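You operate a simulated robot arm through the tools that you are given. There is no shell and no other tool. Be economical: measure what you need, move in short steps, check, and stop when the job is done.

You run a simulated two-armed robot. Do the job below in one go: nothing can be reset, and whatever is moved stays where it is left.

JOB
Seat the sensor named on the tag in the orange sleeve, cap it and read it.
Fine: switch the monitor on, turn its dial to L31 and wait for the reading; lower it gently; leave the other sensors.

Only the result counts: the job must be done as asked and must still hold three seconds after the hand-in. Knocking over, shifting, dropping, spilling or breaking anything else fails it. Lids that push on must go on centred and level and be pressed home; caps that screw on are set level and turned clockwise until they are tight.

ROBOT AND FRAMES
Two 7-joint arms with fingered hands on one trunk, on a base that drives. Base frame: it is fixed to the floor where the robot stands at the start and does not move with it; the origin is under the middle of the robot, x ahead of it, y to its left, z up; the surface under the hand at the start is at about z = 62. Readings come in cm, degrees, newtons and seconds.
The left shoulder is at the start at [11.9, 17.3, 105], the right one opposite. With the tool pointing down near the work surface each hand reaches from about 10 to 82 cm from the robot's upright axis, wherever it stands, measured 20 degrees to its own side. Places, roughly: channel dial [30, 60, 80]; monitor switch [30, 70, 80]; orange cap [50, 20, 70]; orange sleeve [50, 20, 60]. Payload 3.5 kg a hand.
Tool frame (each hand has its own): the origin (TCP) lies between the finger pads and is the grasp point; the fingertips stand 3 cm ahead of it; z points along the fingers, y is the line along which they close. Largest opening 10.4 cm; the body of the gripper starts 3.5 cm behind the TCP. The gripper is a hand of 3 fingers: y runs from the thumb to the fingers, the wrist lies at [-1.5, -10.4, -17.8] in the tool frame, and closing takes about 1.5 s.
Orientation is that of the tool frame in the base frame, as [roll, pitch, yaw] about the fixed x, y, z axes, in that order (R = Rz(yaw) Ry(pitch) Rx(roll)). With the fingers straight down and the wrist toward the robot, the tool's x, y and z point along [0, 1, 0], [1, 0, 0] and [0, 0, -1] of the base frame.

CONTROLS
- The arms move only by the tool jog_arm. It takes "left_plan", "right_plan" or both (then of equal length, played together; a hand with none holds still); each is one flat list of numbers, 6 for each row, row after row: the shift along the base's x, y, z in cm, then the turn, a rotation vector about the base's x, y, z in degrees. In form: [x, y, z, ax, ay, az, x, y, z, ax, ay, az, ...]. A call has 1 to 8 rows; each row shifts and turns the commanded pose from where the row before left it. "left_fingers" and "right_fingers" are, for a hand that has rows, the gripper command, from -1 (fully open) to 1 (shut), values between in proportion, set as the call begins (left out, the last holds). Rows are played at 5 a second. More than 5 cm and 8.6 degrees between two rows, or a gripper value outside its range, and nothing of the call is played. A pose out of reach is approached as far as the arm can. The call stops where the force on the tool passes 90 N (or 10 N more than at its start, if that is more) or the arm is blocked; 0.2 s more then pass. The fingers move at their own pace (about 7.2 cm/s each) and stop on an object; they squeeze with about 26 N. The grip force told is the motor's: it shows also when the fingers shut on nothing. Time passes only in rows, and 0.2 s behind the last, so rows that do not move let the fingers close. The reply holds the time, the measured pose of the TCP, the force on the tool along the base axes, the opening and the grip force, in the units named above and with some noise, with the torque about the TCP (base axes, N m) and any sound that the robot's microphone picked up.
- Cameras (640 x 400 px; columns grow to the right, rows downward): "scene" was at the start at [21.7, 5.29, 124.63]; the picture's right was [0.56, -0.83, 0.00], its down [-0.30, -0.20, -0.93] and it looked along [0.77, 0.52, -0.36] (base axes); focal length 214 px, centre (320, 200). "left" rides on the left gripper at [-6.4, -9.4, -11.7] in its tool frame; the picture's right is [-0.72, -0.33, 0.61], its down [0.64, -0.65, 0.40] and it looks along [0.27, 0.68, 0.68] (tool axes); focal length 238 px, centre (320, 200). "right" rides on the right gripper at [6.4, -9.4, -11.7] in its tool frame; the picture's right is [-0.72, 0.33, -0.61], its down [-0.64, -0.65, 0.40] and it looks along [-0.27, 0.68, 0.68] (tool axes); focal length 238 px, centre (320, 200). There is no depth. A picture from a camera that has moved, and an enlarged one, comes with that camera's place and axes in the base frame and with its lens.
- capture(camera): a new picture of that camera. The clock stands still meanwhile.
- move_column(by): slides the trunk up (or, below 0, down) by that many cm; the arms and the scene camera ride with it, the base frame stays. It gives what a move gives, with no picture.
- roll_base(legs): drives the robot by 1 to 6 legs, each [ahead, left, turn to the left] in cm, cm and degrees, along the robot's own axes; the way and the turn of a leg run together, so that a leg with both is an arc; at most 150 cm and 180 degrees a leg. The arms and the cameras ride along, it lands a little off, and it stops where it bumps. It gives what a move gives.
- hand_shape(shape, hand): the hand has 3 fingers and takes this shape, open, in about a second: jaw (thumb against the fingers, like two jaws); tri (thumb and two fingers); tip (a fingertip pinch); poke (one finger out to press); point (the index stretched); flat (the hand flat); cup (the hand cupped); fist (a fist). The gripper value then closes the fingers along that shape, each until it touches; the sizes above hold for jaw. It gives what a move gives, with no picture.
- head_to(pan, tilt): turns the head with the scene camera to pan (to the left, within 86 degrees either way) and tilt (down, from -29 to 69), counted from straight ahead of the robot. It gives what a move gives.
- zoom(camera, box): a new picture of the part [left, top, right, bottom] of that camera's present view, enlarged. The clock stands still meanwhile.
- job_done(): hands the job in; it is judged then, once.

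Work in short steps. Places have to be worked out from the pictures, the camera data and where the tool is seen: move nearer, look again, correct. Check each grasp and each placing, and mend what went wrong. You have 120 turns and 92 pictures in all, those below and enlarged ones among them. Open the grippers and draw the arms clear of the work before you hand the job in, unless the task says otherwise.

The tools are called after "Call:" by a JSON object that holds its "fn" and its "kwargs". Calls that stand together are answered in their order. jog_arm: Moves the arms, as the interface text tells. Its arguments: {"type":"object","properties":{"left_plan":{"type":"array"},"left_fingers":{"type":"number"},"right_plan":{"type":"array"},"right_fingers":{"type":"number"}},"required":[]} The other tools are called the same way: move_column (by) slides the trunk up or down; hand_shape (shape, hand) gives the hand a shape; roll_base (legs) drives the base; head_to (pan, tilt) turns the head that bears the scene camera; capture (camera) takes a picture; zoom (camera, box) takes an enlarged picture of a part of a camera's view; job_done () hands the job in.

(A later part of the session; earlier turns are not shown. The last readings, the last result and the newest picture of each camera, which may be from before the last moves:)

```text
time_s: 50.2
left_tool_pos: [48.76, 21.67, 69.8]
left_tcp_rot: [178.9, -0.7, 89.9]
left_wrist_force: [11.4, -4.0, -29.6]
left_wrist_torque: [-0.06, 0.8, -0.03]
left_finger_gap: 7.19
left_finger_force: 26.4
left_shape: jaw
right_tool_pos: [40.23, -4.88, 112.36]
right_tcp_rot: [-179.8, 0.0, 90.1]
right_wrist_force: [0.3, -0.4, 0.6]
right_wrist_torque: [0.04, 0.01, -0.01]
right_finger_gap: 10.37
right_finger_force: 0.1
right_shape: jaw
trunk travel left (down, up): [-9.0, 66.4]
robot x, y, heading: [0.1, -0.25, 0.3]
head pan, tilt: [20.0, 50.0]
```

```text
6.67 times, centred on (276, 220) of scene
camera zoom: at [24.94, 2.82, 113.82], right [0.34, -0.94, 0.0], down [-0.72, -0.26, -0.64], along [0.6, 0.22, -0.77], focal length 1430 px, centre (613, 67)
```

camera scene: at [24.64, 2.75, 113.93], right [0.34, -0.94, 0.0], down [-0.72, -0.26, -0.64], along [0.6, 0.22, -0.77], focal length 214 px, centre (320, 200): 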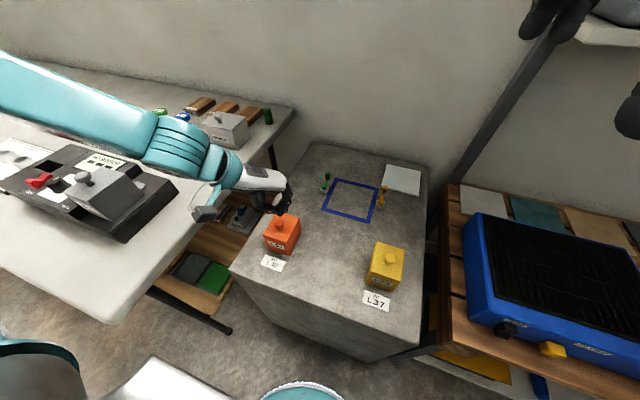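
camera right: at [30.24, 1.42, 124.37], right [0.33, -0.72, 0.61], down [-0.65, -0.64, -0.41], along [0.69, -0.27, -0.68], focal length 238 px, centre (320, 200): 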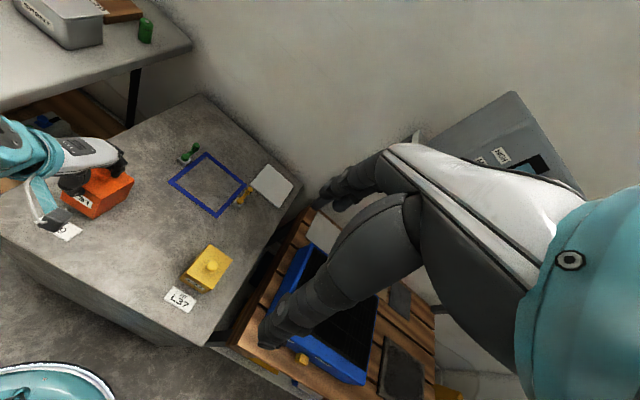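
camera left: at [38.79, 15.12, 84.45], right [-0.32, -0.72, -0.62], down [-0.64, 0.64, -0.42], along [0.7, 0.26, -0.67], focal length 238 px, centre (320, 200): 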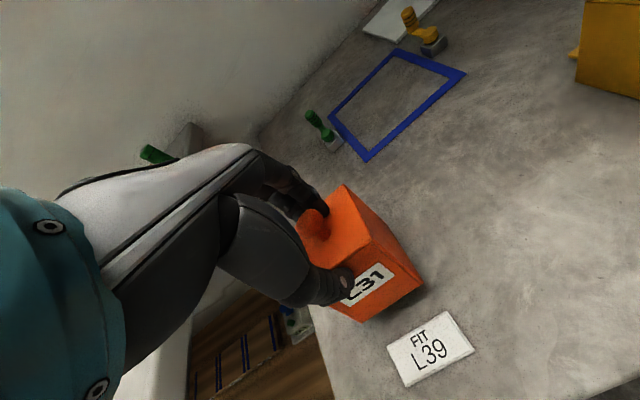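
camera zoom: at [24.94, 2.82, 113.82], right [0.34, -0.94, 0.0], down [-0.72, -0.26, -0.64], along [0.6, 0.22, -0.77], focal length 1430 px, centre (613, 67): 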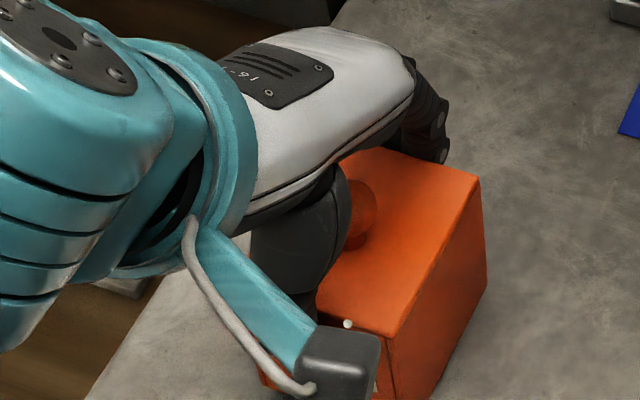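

It holds with 30 N upward pull. I continue in tiny steps.

Call:
{"fn": "jog_arm", "kwargs": {"left_plan": [0, 0, 0.15, 0, 0, 0, 0, 0, 0.15, 0, 0, 0, 0, 0, 0, 0, 0, 0]}}

```text
time_s: 51.0
left_tool_pos: [48.77, 21.69, 69.91]
left_tcp_rot: [178.8, -0.8, 89.9]
left_wrist_force: [14.1, -2.2, -34.3]
left_wrist_torque: [-0.05, 0.82, -0.02]
left_finger_gap: 7.27
left_finger_force: 26.0
left_shape: jaw
right_tool_pos: [40.29, -4.9, 112.34]
right_tcp_rot: [-179.7, 0.0, 90.1]
right_wrist_force: [0.3, 0.4, -0.2]
right_wrist_torque: [0.03, 0.01, -0.01]
right_finger_gap: 10.34
right_finger_force: 0.0
right_shape: jaw
trunk travel left (down, up): [-9.0, 66.4]
robot x, y, heading: [0.16, 0.06, -0.1]
head pan, tilt: [20.0, 50.0]
```

Pull is now 34 N and still held. I keep easing up a bit.

Call:
{"fn": "jog_arm", "kwargs": {"left_plan": [0, 0, 0.15, 0, 0, 0, 0, 0, 0.15, 0, 0, 0, 0, 0, 0.15, 0, 0, 0, 0, 0, 0, 0, 0, 0]}}

```text
time_s: 52.0
left_tool_pos: [48.76, 21.82, 70.38]
left_tcp_rot: [178.9, -0.8, 89.9]
left_wrist_force: [18.7, -4.1, -44.5]
left_wrist_torque: [-0.03, 0.93, -0.03]
left_finger_gap: 7.39
left_finger_force: 26.0
left_shape: jaw
right_tool_pos: [40.37, -4.82, 112.33]
right_tcp_rot: [-179.7, 0.1, 90.1]
right_wrist_force: [0.1, -0.7, -1.0]
right_wrist_torque: [-0.01, -0.01, 0.0]
right_finger_gap: 10.39
right_finger_force: 0.2
right_shape: jaw
trunk travel left (down, up): [-9.0, 66.4]
robot x, y, heading: [-0.1, -0.02, -0.2]
head pan, tilt: [20.0, 50.0]
```

Call:
{"fn": "zoom", "kwargs": {"camera": "scene", "box": [228, 190, 324, 250]}}

```text
6.67 times, centred on (276, 220) of scene
camera zoom: at [25.07, 2.87, 113.79], right [0.34, -0.94, 0.0], down [-0.72, -0.26, -0.64], along [0.6, 0.22, -0.77], focal length 1430 px, centre (613, 67)
```

zoom: 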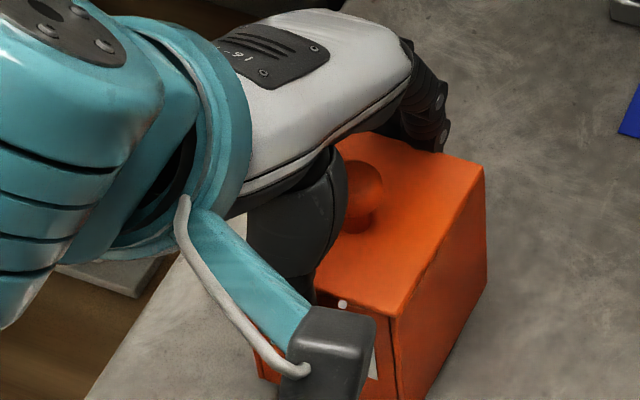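

The cap is rising (front ~1.2 cm, back ~0.6 cm). I add a small rotation to raise the back side as I lift.

Call:
{"fn": "jog_arm", "kwargs": {"left_plan": [0, 0, 0.1, 0, -2, 0, 0, 0, 0.15, 0, -2, 0, 0, 0, 0.15, 0, -1, 0, 0, 0, 0.1, 0, 0, 0]}}

Call:
{"fn": "zoom", "kwargs": {"camera": "scene", "box": [228, 190, 324, 250]}}

```text
time_s: 53.0
left_tool_pos: [48.89, 21.7, 70.85]
left_tcp_rot: [174.0, -0.7, 90.0]
left_wrist_force: [17.8, -3.4, -49.2]
left_wrist_torque: [0.0, 1.17, -0.04]
left_finger_gap: 7.46
left_finger_force: 26.0
left_shape: jaw
right_tool_pos: [40.34, -4.8, 112.44]
right_tcp_rot: [-179.7, 0.3, 90.1]
right_wrist_force: [-0.4, -0.8, -1.2]
right_wrist_torque: [0.0, -0.03, -0.02]
right_finger_gap: 10.37
right_finger_force: 0.0
right_shape: jaw
trunk travel left (down, up): [-9.0, 66.4]
robot x, y, heading: [-0.33, 0.4, -0.2]
head pan, tilt: [20.0, 50.0]
```

```text
6.67 times, centred on (276, 220) of scene
camera zoom: at [25.11, 2.87, 113.78], right [0.34, -0.94, 0.0], down [-0.72, -0.26, -0.64], along [0.6, 0.22, -0.77], focal length 1430 px, centre (613, 67)
```

zoom: 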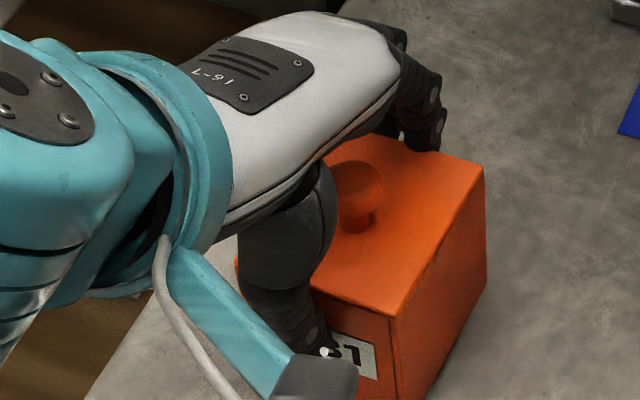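

The force pattern (+x push on the tool, front rises, back stays) suggests the cap pivots about its back bottom edge. I test by following an arc: forward with a pitch rotation.

Call:
{"fn": "jog_arm", "kwargs": {"left_plan": [0.4, 0, -0.1, 0, 4, 0, 0.6, 0, 0.1, 0, 4, 0, 0.6, 0, 0.2, 0, 4, 0, 0.6, 0, 0.2, 0, 4, 0]}}

Call:
{"fn": "zoom", "kwargs": {"camera": "scene", "box": [228, 190, 324, 250]}}

```text
time_s: 54.0
left_tool_pos: [50.94, 21.61, 71.66]
left_tcp_rot: [-170.5, -0.7, 89.7]
left_wrist_force: [3.1, 4.8, -7.2]
left_wrist_torque: [0.15, -0.03, 0.07]
left_finger_gap: 7.17
left_finger_force: 25.5
left_shape: jaw
right_tool_pos: [39.94, -4.79, 112.48]
right_tcp_rot: [-179.9, 0.0, 90.1]
right_wrist_force: [0.9, -0.2, 0.5]
right_wrist_torque: [0.01, 0.03, -0.02]
right_finger_gap: 10.39
right_finger_force: 0.0
right_shape: jaw
trunk travel left (down, up): [-9.0, 66.4]
robot x, y, heading: [0.05, 0.31, 0.1]
head pan, tilt: [20.0, 50.0]
```

```text
6.67 times, centred on (276, 220) of scene
camera zoom: at [24.69, 2.84, 113.92], right [0.34, -0.94, 0.0], down [-0.72, -0.26, -0.64], along [0.6, 0.22, -0.77], focal length 1430 px, centre (613, 67)
```

zoom: 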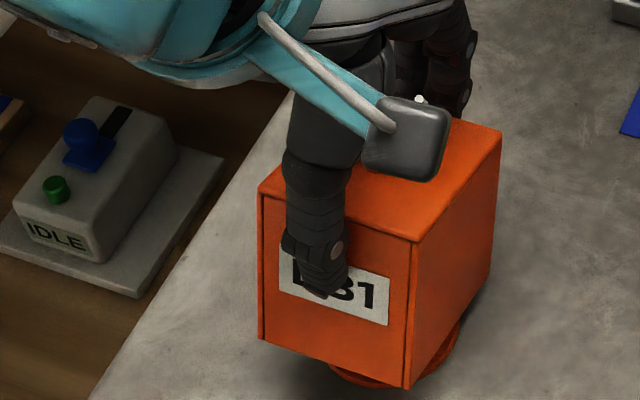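

The front is up and an orange round sleeve base shows beneath; force dropped to 7 N. I test a straight lift now.

Call:
{"fn": "jog_arm", "kwargs": {"left_plan": [0, 0, 0.3, 0, 0, 0, 0, 0, 0.3, 0, 0, 0, 0, 0, 0.3, 0, 0, 0, 0, 0, 0.3, 0, 0, 0]}}

Call:
{"fn": "zoom", "kwargs": {"camera": "scene", "box": [228, 180, 340, 250]}}

```text
time_s: 55.0
left_tool_pos: [51.07, 21.76, 72.36]
left_tcp_rot: [-169.9, -0.9, 89.8]
left_wrist_force: [7.5, -1.3, -41.1]
left_wrist_torque: [-0.02, 0.77, -0.03]
left_finger_gap: 7.49
left_finger_force: 26.0
left_shape: jaw
right_tool_pos: [40.23, -4.8, 112.46]
right_tcp_rot: [-179.7, 0.2, 90.2]
right_wrist_force: [-0.1, 0.1, 1.0]
right_wrist_torque: [0.0, 0.01, 0.02]
right_finger_gap: 10.38
right_finger_force: 0.1
right_shape: jaw
trunk travel left (down, up): [-9.0, 66.4]
robot x, y, heading: [0.34, -0.32, -0.1]
head pan, tilt: [20.0, 50.0]
```

```text
5.71 times, centred on (284, 215) of scene
camera zoom: at [25.02, 2.88, 113.8], right [0.34, -0.94, 0.0], down [-0.72, -0.26, -0.64], along [0.6, 0.22, -0.77], focal length 1226 px, centre (526, 114)
```

zoom: 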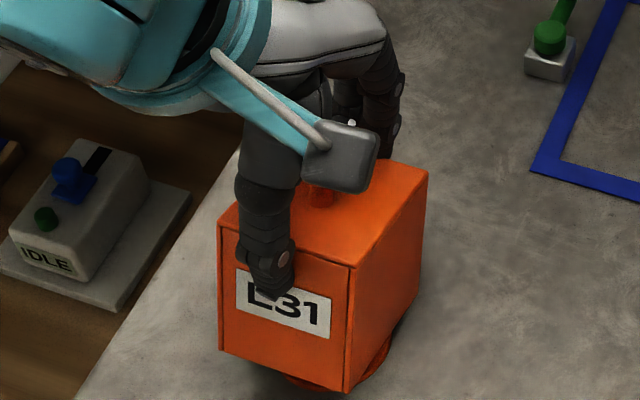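

Vertical pull is resisted but rotation is free. I zoom in on the gap with the right camera to see whether there is a hinge at the back.

Call:
{"fn": "jog_arm", "kwargs": {"left_plan": [0.5, 0, -0.5, 0, 2, 0, 0.8, 0, 0, 0, 4, 0]}}

Call:
{"fn": "zoom", "kwargs": {"camera": "right", "box": [50, 150, 146, 210]}}

Call:
{"fn": "zoom", "kwargs": {"camera": "left", "box": [240, 160, 480, 310]}}

```text
time_s: 55.6
left_tool_pos: [52.22, 21.75, 72.36]
left_tcp_rot: [-164.4, -0.7, 89.5]
left_wrist_force: [-3.9, 1.0, -10.8]
left_wrist_torque: [0.01, 0.65, 0.02]
left_finger_gap: 7.12
left_finger_force: 25.8
left_shape: jaw
right_tool_pos: [39.79, -4.81, 112.58]
right_tcp_rot: [180.0, 0.1, 90.1]
right_wrist_force: [0.1, -0.1, -0.1]
right_wrist_torque: [-0.03, -0.01, -0.03]
right_finger_gap: 10.37
right_finger_force: 0.2
right_shape: jaw
trunk travel left (down, up): [-9.0, 66.4]
robot x, y, heading: [-0.15, -0.08, 0.2]
head pan, tilt: [20.0, 50.0]
```

```text
6.67 times, centred on (98, 180) of right
camera zoom: at [30.51, 1.5, 124.2], right [0.33, -0.72, 0.61], down [-0.65, -0.64, -0.4], along [0.68, -0.27, -0.68], focal length 1589 px, centre (1800, 333)
```

zoom: 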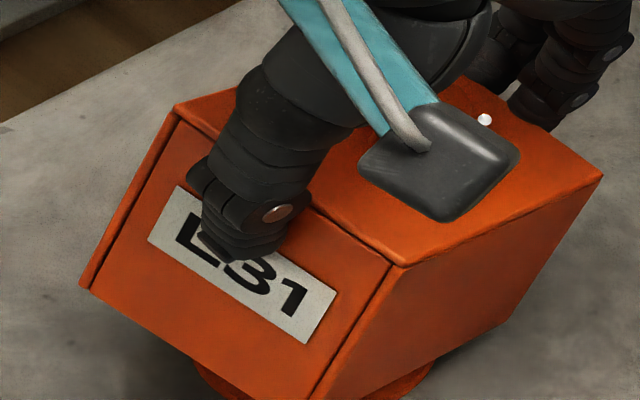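

```text
2.67 times, centred on (360, 235) of left
camera zoom: at [46.2, 15.12, 86.13], right [-0.48, -0.71, -0.51], down [-0.73, 0.65, -0.21], along [0.48, 0.27, -0.83], focal length 636 px, centre (213, 107)
```

zoom: 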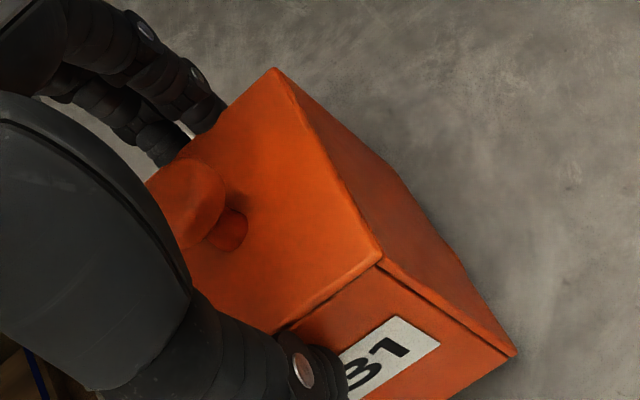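

The cap tilts freely, so a hinge at the back is likely. I continue the arc a bit further to confirm (24° more).

Call:
{"fn": "jog_arm", "kwargs": {"left_plan": [1.4, 0, 0, 0, 8, 0, 1.4, 0, -0.2, 0, 8, 0, 1.4, 0, -0.4, 0, 8, 0]}}

Call:
{"fn": "zoom", "kwargs": {"camera": "scene", "box": [228, 160, 356, 240]}}

```text
time_s: 56.4
left_tool_pos: [56.31, 21.68, 72.13]
left_tcp_rot: [-140.5, -0.3, 89.5]
left_wrist_force: [0.6, -2.2, 10.9]
left_wrist_torque: [-0.01, 0.12, 0.03]
left_finger_gap: 6.79
left_finger_force: 26.2
left_shape: jaw
right_tool_pos: [39.72, -5.07, 112.58]
right_tcp_rot: [179.9, 0.0, 90.1]
right_wrist_force: [0.2, 0.4, 0.2]
right_wrist_torque: [-0.01, 0.01, -0.02]
right_finger_gap: 10.37
right_finger_force: 0.1
right_shape: jaw
trunk travel left (down, up): [-9.0, 66.4]
robot x, y, heading: [-0.31, -0.03, 0.3]
head pan, tilt: [20.0, 50.0]
```

```text
5.00 times, centred on (292, 200) of scene
camera zoom: at [24.57, 2.73, 113.96], right [0.34, -0.94, 0.0], down [-0.72, -0.26, -0.64], along [0.6, 0.22, -0.77], focal length 1072 px, centre (460, 200)
```

zoom: 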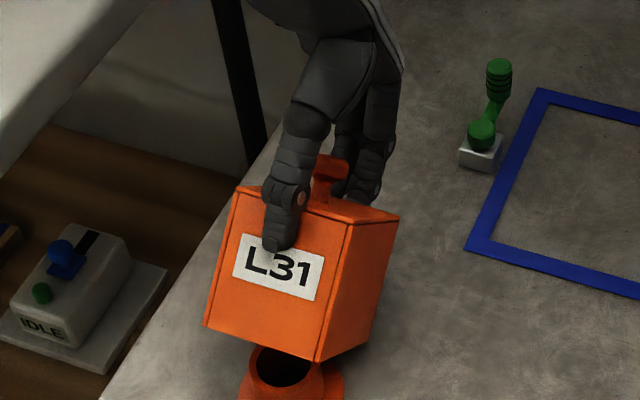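

The sleeve tube with its hole is visible now. I test lifting straight up again.

Call:
{"fn": "jog_arm", "kwargs": {"left_plan": [0, 0, 0.4, 0, 0, 0, 0, 0, 0.5, 0, 0, 0, 0, 0, 0.6, 0, 0, 0]}}

Call:
{"fn": "zoom", "kwargs": {"camera": "scene", "box": [228, 160, 356, 240]}}

```text
time_s: 57.2
left_tool_pos: [56.24, 21.7, 72.8]
left_tcp_rot: [-139.9, -0.6, 89.3]
left_wrist_force: [-5.2, -5.6, -29.3]
left_wrist_torque: [-0.18, -0.02, -0.05]
left_finger_gap: 7.3
left_finger_force: 26.1
left_shape: jaw
right_tool_pos: [40.02, -4.88, 112.39]
right_tcp_rot: [-179.7, 0.0, 90.2]
right_wrist_force: [0.2, -0.9, -0.4]
right_wrist_torque: [-0.02, -0.01, 0.0]
right_finger_gap: 10.37
right_finger_force: 0.1
right_shape: jaw
trunk travel left (down, up): [-9.0, 66.4]
robot x, y, heading: [-0.15, -0.36, 0.1]
head pan, tilt: [20.0, 50.0]
```

```text
5.00 times, centred on (292, 200) of scene
camera zoom: at [24.83, 2.82, 113.81], right [0.34, -0.94, 0.0], down [-0.72, -0.26, -0.64], along [0.6, 0.22, -0.77], focal length 1072 px, centre (460, 200)
```

zoom: 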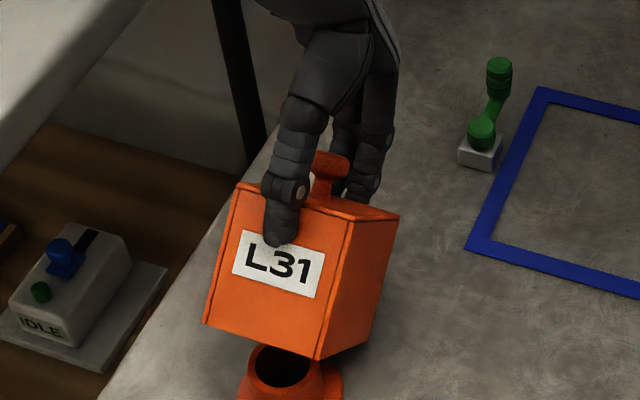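

Hinged for sure. Its balance point is near 45°, so I follow the arc further, back off the lift first.

Call:
{"fn": "jog_arm", "kwargs": {"left_plan": [0, 0, -0.8, 0, 0, 0, 1.4, 0, -0.6, 0, 8, 0, 1.35, 0, -0.8, 0, 8, 0]}}

Call:
{"fn": "zoom", "kwargs": {"camera": "scene", "box": [228, 150, 372, 240]}}

```text
time_s: 58.0
left_tool_pos: [56.25, 23.21, 72.26]
left_tcp_rot: [-125.3, 0.2, 89.3]
left_wrist_force: [17.6, -28.4, -5.5]
left_wrist_torque: [-0.8, -1.78, 0.15]
left_finger_gap: 7.08
left_finger_force: 25.8
left_shape: jaw
left hand out of reach, approached as far as the arm can: row 2, 3
right_tool_pos: [40.01, -5.24, 112.42]
right_tcp_rot: [-179.9, -0.1, 89.9]
right_wrist_force: [0.5, 0.7, -0.1]
right_wrist_torque: [0.02, 0.0, 0.01]
right_finger_gap: 10.35
right_finger_force: 0.1
right_shape: jaw
trunk travel left (down, up): [-9.0, 66.4]
robot x, y, heading: [0.09, 0.04, -0.1]
head pan, tilt: [20.0, 50.0]
```

```text
4.44 times, centred on (300, 195) of scene
camera zoom: at [24.84, 2.5, 113.89], right [0.34, -0.94, 0.0], down [-0.72, -0.26, -0.64], along [0.6, 0.22, -0.77], focal length 953 px, centre (409, 222)
```

zoom: 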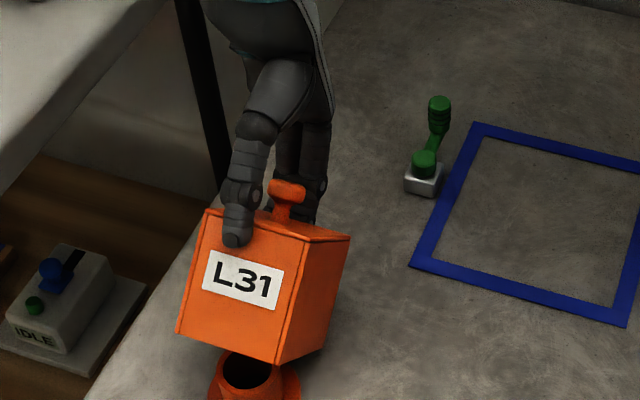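

The arm is limited in that orientation and is pulling sideways. I ease the rotation and bring y back, then push forward with the thumb behind the front face.

Call:
{"fn": "jog_arm", "kwargs": {"left_plan": [0, -0.7, 0, 0, -5, 0, 0.3, -0.8, 0, 0, -5, 0, 0.5, 0, 0, 0, -3, 0, 0.5, 0, 0, 0, 0, 0], "left_fingers": 0.1}}

Call:
{"fn": "zoom", "kwargs": {"camera": "scene", "box": [228, 150, 372, 240]}}

```text
time_s: 59.0
left_tool_pos: [56.89, 22.43, 72.26]
left_tcp_rot: [-137.3, -0.6, 89.3]
left_wrist_force: [-12.5, 4.1, 5.3]
left_wrist_torque: [0.19, 1.2, 0.08]
left_finger_gap: 6.83
left_finger_force: 25.8
left_shape: jaw
right_tool_pos: [39.71, -4.82, 112.5]
right_tcp_rot: [180.0, 0.1, 90.0]
right_wrist_force: [0.2, 0.2, 0.1]
right_wrist_torque: [0.01, 0.01, 0.04]
right_finger_gap: 10.35
right_finger_force: 0.1
right_shape: jaw
trunk travel left (down, up): [-9.0, 66.4]
robot x, y, heading: [-0.0, -0.09, 0.0]
head pan, tilt: [20.0, 50.0]
```

```text
4.44 times, centred on (300, 195) of scene
camera zoom: at [24.52, 2.83, 113.95], right [0.34, -0.94, 0.0], down [-0.72, -0.26, -0.64], along [0.6, 0.22, -0.77], focal length 953 px, centre (409, 222)
```

zoom: 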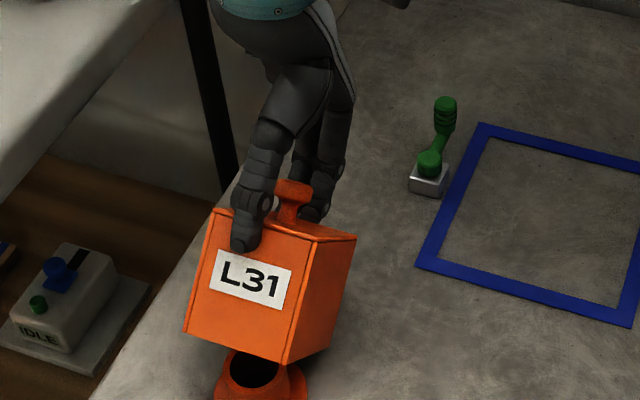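

Now I open a little and push forward with the thumb along the arc, keeping orientation.

Call:
{"fn": "jog_arm", "kwargs": {"left_plan": [0.5, 0, 0, 0, 0, 0, 1, 0, 0, 0, 0, 0, 1, -0.3, 0, 0, 0, 0, 1, -0.3, -0.3, 0, 0, 0, 1, 0, -0.5, 0, 0, 0], "left_fingers": -0.6}}

Call:
{"fn": "zoom", "kwargs": {"camera": "scene", "box": [228, 150, 372, 240]}}

```text
time_s: 60.2
left_tool_pos: [59.77, 22.38, 72.02]
left_tcp_rot: [-137.6, -0.3, 89.4]
left_wrist_force: [0.3, -0.5, 3.1]
left_wrist_torque: [0.05, 0.13, 0.03]
left_finger_gap: 8.34
left_finger_force: 0.1
left_shape: jaw
left hand out of reach, approached as far as the arm can: row 4, 5
right_tool_pos: [39.9, -4.84, 112.53]
right_tcp_rot: [180.0, 0.1, 90.1]
right_wrist_force: [0.6, 0.3, -0.6]
right_wrist_torque: [-0.01, -0.01, 0.04]
right_finger_gap: 10.36
right_finger_force: 0.0
right_shape: jaw
trunk travel left (down, up): [-9.0, 66.4]
robot x, y, heading: [-0.14, 0.17, -0.3]
head pan, tilt: [20.0, 50.0]
```

```text
4.44 times, centred on (300, 195) of scene
camera zoom: at [24.63, 2.77, 113.92], right [0.34, -0.94, 0.0], down [-0.72, -0.26, -0.64], along [0.6, 0.22, -0.77], focal length 953 px, centre (409, 222)
```

zoom: 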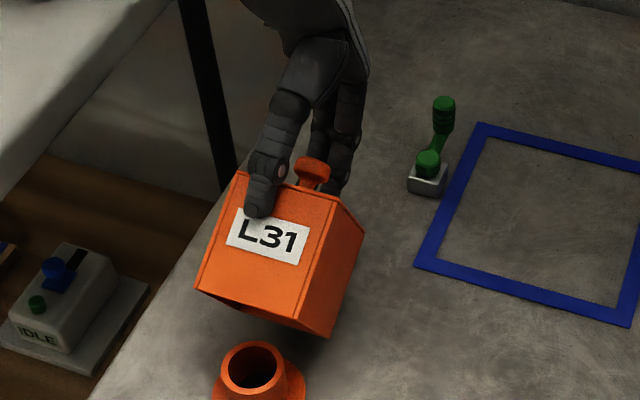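

The lid is past its balance point. I continue forward while straightening the hand, which keeps it in reach.

Call:
{"fn": "jog_arm", "kwargs": {"left_plan": [0.8, 0, -0.2, 0, -5, 0, 1, 0, -0.4, 0, -5, 0, 1.2, -0.2, -0.6, 0, -5, 0, 1.2, 0, -0.8, 0, -3, 0]}}

Call:
{"fn": "zoom", "kwargs": {"camera": "scene", "box": [228, 150, 372, 240]}}

```text
time_s: 61.2
left_tool_pos: [64.38, 21.78, 71.36]
left_tcp_rot: [-156.7, -0.1, 89.6]
left_wrist_force: [13.8, -0.8, 59.4]
left_wrist_torque: [0.31, 4.62, 0.01]
left_finger_gap: 9.38
left_finger_force: 0.0
left_shape: jaw
right_tool_pos: [39.53, -5.05, 112.68]
right_tcp_rot: [179.8, -0.1, 90.0]
right_wrist_force: [0.4, 0.0, 0.1]
right_wrist_torque: [0.0, -0.02, -0.04]
right_finger_gap: 10.34
right_finger_force: 0.1
right_shape: jaw
trunk travel left (down, up): [-9.0, 66.4]
robot x, y, heading: [0.04, 0.3, -0.1]
head pan, tilt: [20.0, 50.0]
```

```text
4.44 times, centred on (300, 195) of scene
camera zoom: at [24.32, 2.59, 114.07], right [0.34, -0.94, 0.0], down [-0.72, -0.26, -0.65], along [0.61, 0.22, -0.76], focal length 953 px, centre (409, 222)
```

zoom: 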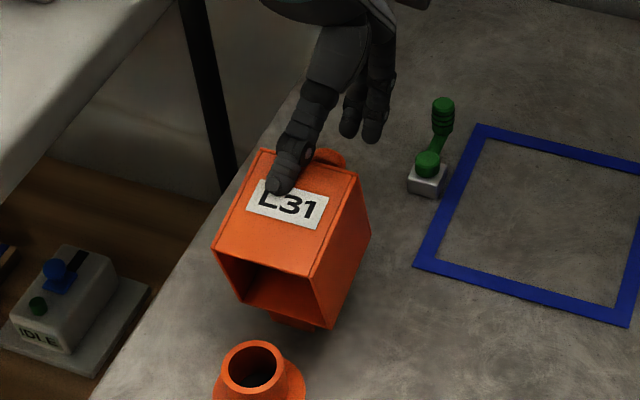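

The lid is open about 85–90° and resting back. I lift the hand off, upward.

Call:
{"fn": "jog_arm", "kwargs": {"left_plan": [0, 0, 1, 0, 0, 0, 0, 0, 3, 0, 0, 0, 0, 0, 4, 0, -4, 0, 0, 0, 4, 0, -8, 0, 0, 2, 4, 0, -8, 0, 0, 4, 2, 0, -4, 0, 0, 4.5, 0, 0, 0, 0, 0, 4.5, 0, 0, 0, 0], "left_fingers": -1.0}}

Call:
{"fn": "zoom", "kwargs": {"camera": "scene", "box": [228, 150, 372, 240]}}

```text
time_s: 63.0
left_tool_pos: [63.91, 37.27, 87.71]
left_tcp_rot: [-179.5, -0.8, 89.6]
left_wrist_force: [0.1, -0.6, -0.2]
left_wrist_torque: [0.01, 0.02, 0.01]
left_finger_gap: 10.4
left_finger_force: 0.1
left_shape: jaw
right_tool_pos: [39.85, -4.89, 112.47]
right_tcp_rot: [180.0, 0.0, 90.2]
right_wrist_force: [-0.2, -0.5, 0.5]
right_wrist_torque: [0.03, -0.02, 0.01]
right_finger_gap: 10.39
right_finger_force: 0.0
right_shape: jaw
trunk travel left (down, up): [-9.0, 66.4]
robot x, y, heading: [0.18, 0.32, -0.0]
head pan, tilt: [20.0, 50.0]
```

```text
4.44 times, centred on (300, 195) of scene
camera zoom: at [24.63, 2.81, 113.92], right [0.34, -0.94, 0.0], down [-0.72, -0.26, -0.64], along [0.6, 0.22, -0.77], focal length 953 px, centre (409, 222)
```

zoom: 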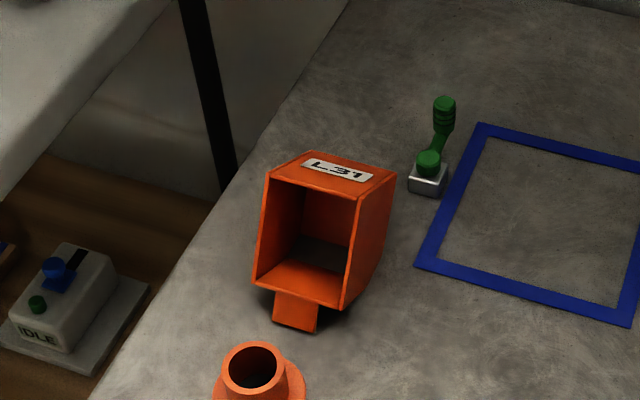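

The lid stays open with the sleeve tube exposed at about (48.6,21.3). Now I go above the L39 sensor, around (52,61).

Call:
{"fn": "jog_arm", "kwargs": {"left_plan": [-2, 2, 4, 0, 0, 0, -2, 3, 3, 0, 0, 0, -2, 4.2, 0.5, 0, 0, 0, -2, 4.2, 0.5, 0, 0, 0, -2, 4.2, 0.5, 0, 0, 0, -2, 4.2, 0, 0, 0, 0, 0, 2, 0, 0, 0, 0]}}

Call:
{"fn": "capture", "kwargs": {"camera": "left"}}

```text
time_s: 64.6
left_tool_pos: [51.8, 61.07, 96.7]
left_tcp_rot: [-179.5, -0.9, 89.8]
left_wrist_force: [0.2, 0.1, 0.6]
left_wrist_torque: [0.0, 0.01, 0.02]
left_finger_gap: 10.39
left_finger_force: 0.1
left_shape: jaw
right_tool_pos: [39.86, -4.85, 112.46]
right_tcp_rot: [179.9, 0.0, 90.1]
right_wrist_force: [-0.7, 0.4, 0.1]
right_wrist_torque: [-0.01, 0.04, 0.0]
right_finger_gap: 10.36
right_finger_force: 0.1
right_shape: jaw
trunk travel left (down, up): [-9.0, 66.4]
robot x, y, heading: [0.36, -0.03, -0.2]
head pan, tilt: [20.0, 50.0]
```

```text
16 pictures are left
camera left: at [42.4, 54.58, 108.21], right [-0.33, -0.71, -0.62], down [-0.65, 0.65, -0.39], along [0.68, 0.28, -0.68], focal length 238 px, centre (320, 200)
```

left: 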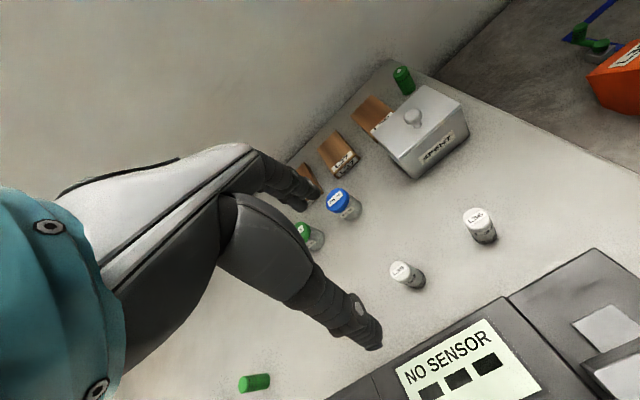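

Only 16 pictures left, so I go by measurement: L39's top is at (52.1,60.5,81.9), base z 75.7. I straighten the hand, narrow to 5 cm, and descend with the tips about 2.5 cm below its top.

Call:
{"fn": "jog_arm", "kwargs": {"left_plan": [0.15, -0.3, -4, -0.9, -0.5, 0, 0.15, -0.3, -4, 0, 0, 0, 0, 0, -3, 0, 0, 0, 0, 0, -1.5, 0, 0, 0, 0, 0, -1, 0, 0, 0], "left_fingers": 0.0}}

Call:
{"fn": "capture", "kwargs": {"camera": "left"}}

```text
time_s: 65.8
left_tool_pos: [52.08, 60.26, 83.05]
left_tcp_rot: [-180.0, 0.2, 89.8]
left_wrist_force: [-0.2, -0.6, 0.1]
left_wrist_torque: [0.0, 0.01, 0.03]
left_finger_gap: 5.28
left_finger_force: 0.1
left_shape: jaw
right_tool_pos: [39.88, -4.88, 112.53]
right_tcp_rot: [-180.0, 0.0, 90.0]
right_wrist_force: [0.0, -1.1, 0.2]
right_wrist_torque: [-0.03, 0.02, -0.01]
right_finger_gap: 10.42
right_finger_force: 0.1
right_shape: jaw
trunk travel left (down, up): [-9.0, 66.4]
robot x, y, heading: [-0.13, 0.07, -0.2]
head pan, tilt: [20.0, 50.0]
```

```text
15 pictures are left
camera left: at [42.61, 53.94, 94.72], right [-0.33, -0.72, -0.61], down [-0.65, 0.64, -0.41], along [0.68, 0.27, -0.68], focal length 238 px, centre (320, 200)
```

left: 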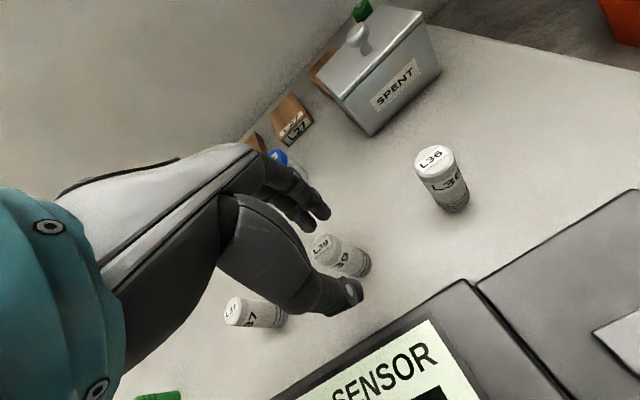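

L39 is between the fingers; a tiny correction, down 0.6, then close.

Call:
{"fn": "jog_arm", "kwargs": {"left_plan": [-0.2, 0.2, -0.6, 0, 0, 0, 0, 0, 0, 0, 0, 0]}}

Call:
{"fn": "jog_arm", "kwargs": {"left_plan": [0, 0, 0, 0, 0, 0, 0, 0, 0, 0, 0, 0, 0, 0, 0, 0, 0, 0, 0, 0, 0, 0, 0, 0], "left_fingers": 1.0}}

Call:
{"fn": "jog_arm", "kwargs": {"left_plan": [0, 0, 0.5, 0, 0, 0, 0, 0, 1.5, 0, 0, 0, 0, 0, 3, 0, 0, 0]}}

Call:
{"fn": "capture", "kwargs": {"camera": "left"}}

```text
time_s: 66.4
left_tool_pos: [51.93, 60.49, 82.39]
left_tcp_rot: [-179.9, 0.1, 89.8]
left_wrist_force: [-0.6, 0.4, 1.0]
left_wrist_torque: [0.01, 0.0, -0.07]
left_finger_gap: 5.26
left_finger_force: 0.0
left_shape: jaw
right_tool_pos: [39.92, -4.81, 112.52]
right_tcp_rot: [-180.0, -0.1, 90.0]
right_wrist_force: [-0.2, -0.3, 0.2]
right_wrist_torque: [-0.04, -0.02, 0.02]
right_finger_gap: 10.37
right_finger_force: 0.0
right_shape: jaw
trunk travel left (down, up): [-9.0, 66.4]
robot x, y, heading: [-0.05, 0.19, -0.1]
head pan, tilt: [20.0, 50.0]
```

```text
time_s: 67.4
left_tool_pos: [51.9, 60.45, 82.35]
left_tcp_rot: [179.9, 0.1, 89.7]
left_wrist_force: [-0.1, 0.1, -0.1]
left_wrist_torque: [0.0, -0.01, -0.01]
left_finger_gap: 1.54
left_finger_force: 25.4
left_shape: jaw
right_tool_pos: [39.86, -4.91, 112.38]
right_tcp_rot: [179.9, -0.1, 90.1]
right_wrist_force: [0.6, 0.2, 0.2]
right_wrist_torque: [0.0, 0.0, 0.01]
right_finger_gap: 10.37
right_finger_force: 0.0
right_shape: jaw
trunk travel left (down, up): [-9.0, 66.4]
robot x, y, heading: [0.01, 0.34, 0.1]
head pan, tilt: [20.0, 50.0]
```

```text
time_s: 68.2
left_tool_pos: [51.87, 60.39, 87.41]
left_tcp_rot: [-179.9, 0.1, 89.8]
left_wrist_force: [0.7, 1.7, -0.5]
left_wrist_torque: [-0.01, 0.0, 0.05]
left_finger_gap: 1.54
left_finger_force: 26.4
left_shape: jaw
right_tool_pos: [39.96, -4.91, 112.49]
right_tcp_rot: [-179.9, 0.1, 90.2]
right_wrist_force: [-0.6, 0.5, 0.5]
right_wrist_torque: [0.01, 0.01, -0.01]
right_finger_gap: 10.39
right_finger_force: 0.0
right_shape: jaw
trunk travel left (down, up): [-9.0, 66.4]
robot x, y, heading: [-0.08, 0.41, 0.0]
head pan, tilt: [20.0, 50.0]
```

```text
14 pictures are left
camera left: at [42.42, 54.09, 99.03], right [-0.33, -0.72, -0.61], down [-0.65, 0.64, -0.41], along [0.68, 0.26, -0.68], focal length 238 px, centre (320, 200)
```

left: 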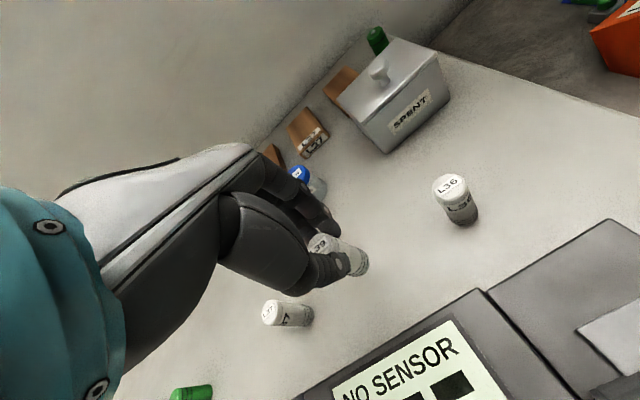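

L39 is held upright. I lift and carry it to above the sleeve while yawing the hand −70° so the fingers close along y, clear of the open lid.

Call:
{"fn": "jog_arm", "kwargs": {"left_plan": [0, 0, 4.5, 0, 0, 0, -0.4, -4.4, 0.5, 0, 0, -8, -0.4, -4.4, 0, 0, 0, -8, -0.4, -4.4, 0, 0, 0, -8, -0.4, -4.4, 0, 0, 0, -8, -0.4, -4.4, 0, 0, 0, -8, -0.4, -4.4, 0, 0, 0, -8, -0.4, -4.4, 0, 0, 0, -8]}}

Call:
{"fn": "jog_arm", "kwargs": {"left_plan": [-0.2, -4.2, -2, 0, 0, -8, -0.2, -3.9, -2, 0, 0, -6, 0, 0, -4, 0, 0, 0]}}

Call:
{"fn": "capture", "kwargs": {"camera": "left"}}

Call:
{"fn": "zoom", "kwargs": {"camera": "scene", "box": [228, 170, 356, 250]}}

```text
time_s: 70.0
left_tool_pos: [49.48, 29.51, 92.46]
left_tcp_rot: [-179.9, 0.1, 33.7]
left_wrist_force: [0.0, -0.5, -0.9]
left_wrist_torque: [-0.02, 0.0, 0.02]
left_finger_gap: 1.53
left_finger_force: 26.2
left_shape: jaw
right_tool_pos: [39.8, -4.88, 112.46]
right_tcp_rot: [-179.9, 0.0, 90.1]
right_wrist_force: [0.7, -0.2, 0.2]
right_wrist_torque: [-0.01, -0.02, 0.0]
right_finger_gap: 10.37
right_finger_force: 0.1
right_shape: jaw
trunk travel left (down, up): [-9.0, 66.4]
robot x, y, heading: [-0.26, -0.27, 0.0]
head pan, tilt: [20.0, 50.0]
```

```text
time_s: 70.8
left_tool_pos: [47.8, 21.02, 84.74]
left_tcp_rot: [-179.2, -0.5, 20.0]
left_wrist_force: [0.2, 0.1, -1.8]
left_wrist_torque: [0.02, -0.01, 0.01]
left_finger_gap: 1.51
left_finger_force: 26.2
left_shape: jaw
right_tool_pos: [38.54, -5.94, 112.78]
right_tcp_rot: [179.5, -0.4, 90.1]
right_wrist_force: [0.5, 0.7, 0.1]
right_wrist_torque: [0.0, 0.01, -0.01]
right_finger_gap: 10.38
right_finger_force: 0.1
right_shape: jaw
trunk travel left (down, up): [-9.0, 66.4]
robot x, y, heading: [0.07, -0.1, 0.2]
head pan, tilt: [20.0, 50.0]
```

```text
13 pictures are left
camera left: at [38.46, 27.5, 96.43], right [-0.79, 0.07, -0.62], down [0.38, 0.84, -0.39], along [0.49, -0.54, -0.68], focal length 238 px, centre (320, 200)
```

left: 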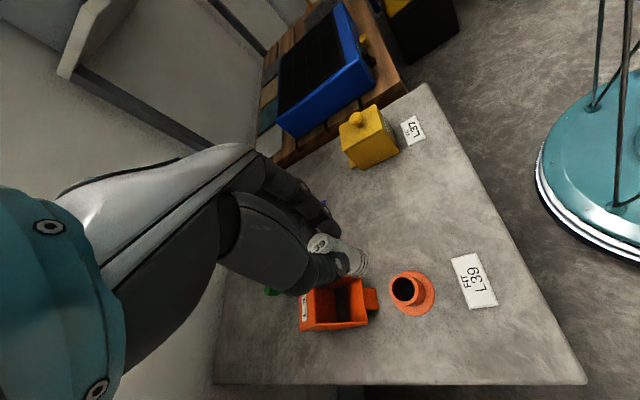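

```text
5.00 times, centred on (292, 210) of scene
camera zoom: at [23.32, 1.71, 114.15], right [0.34, -0.94, 0.0], down [-0.71, -0.26, -0.65], along [0.61, 0.23, -0.76], focal length 1072 px, centre (460, 150)
```

zoom: 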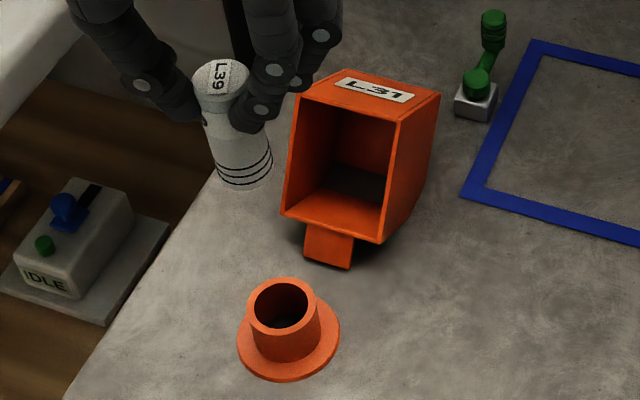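

Sleeve rim is at (49.1,21.6,65.2), and the lid's mouth is back at x≈56, well clear. I move over it with the sensor's bottom ~2 cm above the rim and let it settle.

Call:
{"fn": "jog_arm", "kwargs": {"left_plan": [0.6, 0.3, -3.5, 0, 0, 0, 0.6, 0.3, -3.5, 0, 0, 0, 0.1, 0, -2.5, 0, 0, 0, 0, 0, 0, 0, 0, 0, 0, 0, 0, 0, 0, 0]}}

```text
time_s: 72.0
left_tool_pos: [49.8, 20.94, 75.43]
left_tcp_rot: [-179.5, -0.3, 19.5]
left_wrist_force: [0.6, -0.6, -0.5]
left_wrist_torque: [0.02, 0.0, 0.02]
left_finger_gap: 1.52
left_finger_force: 26.6
left_shape: jaw
right_tool_pos: [39.4, -6.59, 112.62]
right_tcp_rot: [179.9, -0.8, 89.9]
right_wrist_force: [-0.3, -0.3, -0.5]
right_wrist_torque: [-0.03, -0.02, 0.04]
right_finger_gap: 10.4
right_finger_force: 0.0
right_shape: jaw
trunk travel left (down, up): [-9.0, 66.4]
robot x, y, heading: [0.04, -0.34, -0.2]
head pan, tilt: [20.0, 50.0]
```

The measured TCP is (49.8,20.9); I correct to (49.1,21.6) and check.

Call:
{"fn": "jog_arm", "kwargs": {"left_plan": [-0.7, 0.6, -0.5, -0.5, 0, 0, 0, 0, 0, 0, 0, 0, 0, 0, 0, 0, 0, 0]}}

Call:
{"fn": "zoom", "kwargs": {"camera": "left", "box": [264, 200, 464, 325]}}

Call:
{"fn": "zoom", "kwargs": {"camera": "scene", "box": [248, 185, 328, 235]}}

```text
time_s: 72.8
left_tool_pos: [49.43, 20.99, 74.93]
left_tcp_rot: [179.9, 0.2, 19.0]
left_wrist_force: [-0.2, 0.4, -0.2]
left_wrist_torque: [0.03, -0.04, 0.0]
left_finger_gap: 1.51
left_finger_force: 26.2
left_shape: jaw
right_tool_pos: [39.82, -6.87, 112.29]
right_tcp_rot: [180.0, -1.0, 89.8]
right_wrist_force: [0.1, -0.2, 0.1]
right_wrist_torque: [0.0, 0.0, -0.01]
right_finger_gap: 10.38
right_finger_force: 0.0
right_shape: jaw
trunk travel left (down, up): [-9.0, 66.4]
robot x, y, heading: [0.04, -0.11, -0.3]
head pan, tilt: [20.0, 50.0]
```

```text
3.20 times, centred on (364, 262) of left
camera zoom: at [40.35, 27.75, 86.5], right [-0.79, 0.07, -0.61], down [0.39, 0.82, -0.41], along [0.48, -0.56, -0.68], focal length 763 px, centre (179, 0)
```

zoom: 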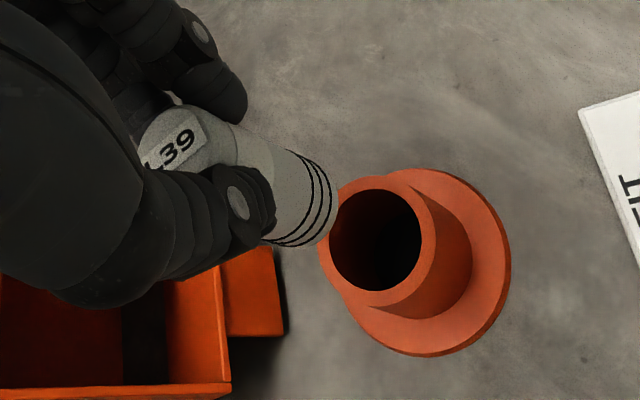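

```text
8.00 times, centred on (288, 210) of scene
camera zoom: at [24.63, 0.83, 113.94], right [0.34, -0.94, -0.02], down [-0.72, -0.25, -0.65], along [0.61, 0.23, -0.76], focal length 1716 px, centre (576, 120)
```

zoom: 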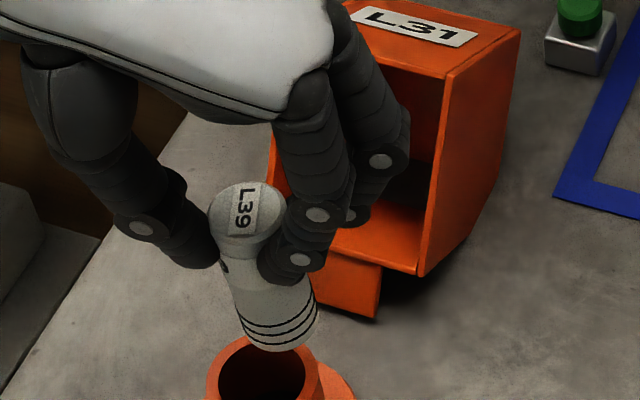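

The trunk seems to be leaning sideways, as if the left arm pushes on something. I check with one scene picture.

Call:
{"fn": "capture", "kwargs": {"camera": "scene"}}

```text
9 pictures are left
camera scene: at [24.63, 0.83, 113.94], right [0.34, -0.94, -0.02], down [-0.72, -0.25, -0.65], along [0.61, 0.23, -0.76], focal length 214 px, centre (320, 200)
```

scene: 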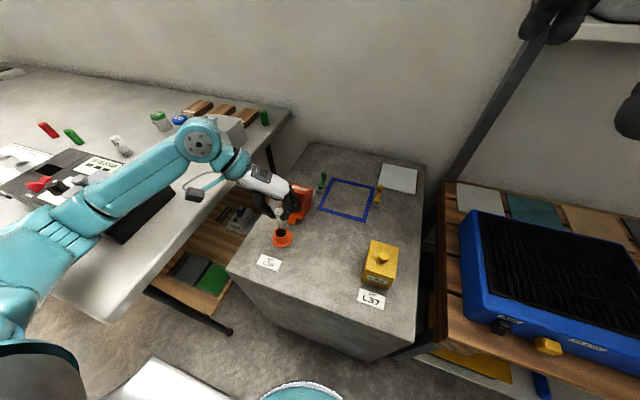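

The forearm lies across the CELL box. I raise the hand and yaw back to relieve it, watching whether the right hand's y returns to −4.9.

Call:
{"fn": "jog_arm", "kwargs": {"left_plan": [0, 0, 4, 0, 0, 0, 0, 0, 4, 0, 0, 0, 0, 0, 4, 0, 0, 0, 0, 0, 3, 0, 0, 8, 0, 0, 0, 0, 0, 8, 0, 0, 0, 0, 0, 8, 0, 0, 0, 0, 0, 8, 0, 0, 0, 0, 0, 8]}}

```text
time_s: 74.6
left_tool_pos: [49.49, 22.82, 89.3]
left_tcp_rot: [179.5, 0.4, 60.0]
left_wrist_force: [-0.9, -0.7, 0.1]
left_wrist_torque: [0.02, 0.01, 0.0]
left_finger_gap: 1.54
left_finger_force: 26.3
left_shape: jaw
right_tool_pos: [39.91, -4.86, 112.42]
right_tcp_rot: [179.9, 0.0, 90.1]
right_wrist_force: [-0.6, -0.4, 0.9]
right_wrist_torque: [-0.01, 0.02, -0.01]
right_finger_gap: 10.35
right_finger_force: 0.0
right_shape: jaw
trunk travel left (down, up): [-9.0, 66.4]
robot x, y, heading: [0.02, -0.3, 0.0]
head pan, tilt: [20.0, 50.0]
```

Relieved (right hand back at −4.9). I yaw to 84° as in the earlier safe approach, position above the sleeve, and take a scene picture.

Call:
{"fn": "jog_arm", "kwargs": {"left_plan": [0, -0.3, -3, 0.3, -0.4, 8, 0, -0.3, -3, 0, 0, 8, -0.2, -0.3, -3, 0, 0, 8, -0.2, -0.3, -3, 0, 0, 0, 0, 0, -2, 0, 0, 0, 0, 0, 0, 0, 0, 0]}}

Call:
{"fn": "capture", "kwargs": {"camera": "scene"}}

```text
time_s: 76.0
left_tool_pos: [48.95, 21.65, 75.22]
left_tcp_rot: [179.4, -0.1, 83.7]
left_wrist_force: [0.3, -0.1, -0.7]
left_wrist_torque: [-0.02, 0.01, 0.03]
left_finger_gap: 1.53
left_finger_force: 26.6
left_shape: jaw
right_tool_pos: [39.83, -4.77, 112.4]
right_tcp_rot: [-179.9, 0.0, 90.2]
right_wrist_force: [0.0, -0.6, 0.1]
right_wrist_torque: [0.05, -0.01, -0.05]
right_finger_gap: 10.4
right_finger_force: 0.1
right_shape: jaw
trunk travel left (down, up): [-9.0, 66.4]
robot x, y, heading: [-0.03, -0.15, -0.0]
head pan, tilt: [20.0, 50.0]
```

```text
8 pictures are left
camera scene: at [24.69, 2.82, 113.9], right [0.34, -0.94, 0.0], down [-0.72, -0.26, -0.64], along [0.6, 0.22, -0.77], focal length 214 px, centre (320, 200)
```

scene: 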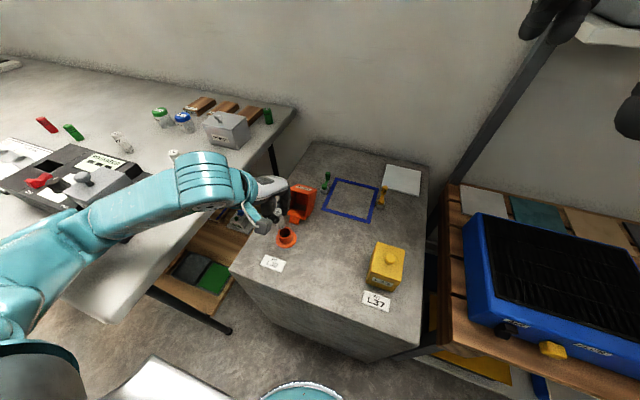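

Everything else is in place. I lower to ~1 cm above the rim with a small level correction, then check alignment with the hand camera.

Call:
{"fn": "jog_arm", "kwargs": {"left_plan": [0.1, 0, -1.2, 0, 0.6, 0, 0, 0, -1.1, 0, 0, 0, 0, 0, 0, 0, 0, 0]}}

Call:
{"fn": "zoom", "kwargs": {"camera": "left", "box": [280, 200, 440, 300]}}

```text
time_s: 76.8
left_tool_pos: [49.01, 21.66, 73.11]
left_tcp_rot: [179.9, -0.2, 83.8]
left_wrist_force: [0.2, -0.1, 0.1]
left_wrist_torque: [0.0, -0.03, 0.02]
left_finger_gap: 1.52
left_finger_force: 25.9
left_shape: jaw
right_tool_pos: [39.75, -4.98, 112.57]
right_tcp_rot: [-180.0, 0.0, 90.1]
right_wrist_force: [0.0, 0.7, 0.3]
right_wrist_torque: [0.02, 0.0, 0.01]
right_finger_gap: 10.38
right_finger_force: 0.1
right_shape: jaw
trunk travel left (down, up): [-9.0, 66.4]
robot x, y, heading: [0.08, -0.36, 0.1]
head pan, tilt: [20.0, 50.0]
```

```text
4.00 times, centred on (360, 250) of left
camera zoom: at [38.95, 16.28, 84.66], right [-0.4, -0.68, -0.61], down [-0.58, 0.71, -0.4], along [0.71, 0.19, -0.68], focal length 953 px, centre (160, 0)
```

zoom: 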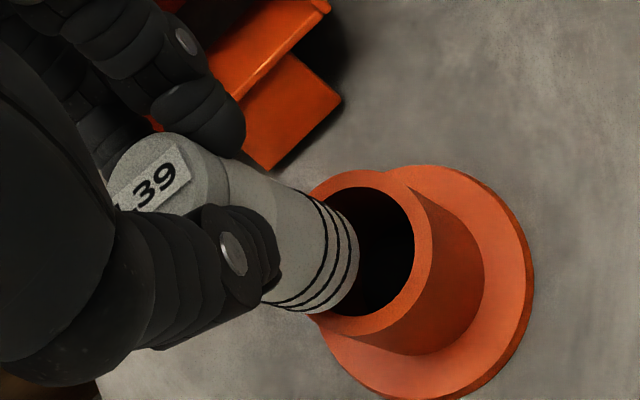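

The same-view comparison shows the sensor about 0.5 cm too far to +y and slightly +x of the rim. I shift by (−0.15,−0.5), lower 0.7, and check with the scene camera.

Call:
{"fn": "jog_arm", "kwargs": {"left_plan": [-0.15, -0.5, 0, 0, 0, 0, 0, 0, -0.6, 0, 0, 0, 0, 0, 0, 0, 0, 0]}}

Call:
{"fn": "zoom", "kwargs": {"camera": "scene", "box": [254, 200, 318, 240]}}

```text
time_s: 77.6
left_tool_pos: [49.11, 21.1, 72.65]
left_tcp_rot: [179.8, -0.4, 83.9]
left_wrist_force: [0.5, -0.8, 0.7]
left_wrist_torque: [-0.01, 0.01, 0.05]
left_finger_gap: 1.5
left_finger_force: 25.8
left_shape: jaw
right_tool_pos: [39.78, -5.08, 112.54]
right_tcp_rot: [180.0, -0.1, 90.0]
right_wrist_force: [0.3, 0.2, -0.1]
right_wrist_torque: [0.0, -0.01, -0.01]
right_finger_gap: 10.4
right_finger_force: 0.1
right_shape: jaw
trunk travel left (down, up): [-9.0, 66.4]
robot x, y, heading: [-0.11, 0.04, 0.3]
head pan, tilt: [20.0, 50.0]
```

```text
10.00 times, centred on (286, 220) of scene
camera zoom: at [24.69, 2.6, 113.98], right [0.34, -0.94, 0.0], down [-0.72, -0.26, -0.64], along [0.6, 0.22, -0.77], focal length 2145 px, centre (660, 0)
```

zoom: 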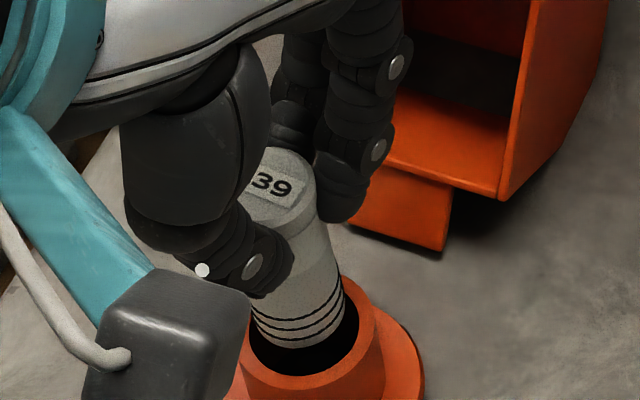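

Sensor and bore now line up within about 0.1 cm. I lower gently in small steps, watching forces.

Call:
{"fn": "jog_arm", "kwargs": {"left_plan": [0, 0, -0.3, 0, 0, 0, 0, 0, -0.3, 0, 0, 0, 0, 0, -0.3, 0, 0, 0, 0, 0, -0.3, 0, 0, 0, 0, 0, -0.3, 0, 0, 0]}}

```text
time_s: 78.8
left_tool_pos: [50.27, 21.95, 72.65]
left_tcp_rot: [178.0, -2.7, 84.6]
left_wrist_force: [0.2, -0.8, -0.6]
left_wrist_torque: [0.01, -0.01, -0.02]
left_finger_gap: 1.53
left_finger_force: 26.4
left_shape: jaw
right_tool_pos: [40.1, -5.96, 112.62]
right_tcp_rot: [-179.9, -0.6, 90.0]
right_wrist_force: [-0.1, -0.4, -0.4]
right_wrist_torque: [0.0, 0.02, 0.0]
right_finger_gap: 10.38
right_finger_force: 0.0
right_shape: jaw
trunk travel left (down, up): [-9.0, 66.4]
robot x, y, heading: [0.18, -0.07, -0.1]
head pan, tilt: [20.0, 50.0]
```

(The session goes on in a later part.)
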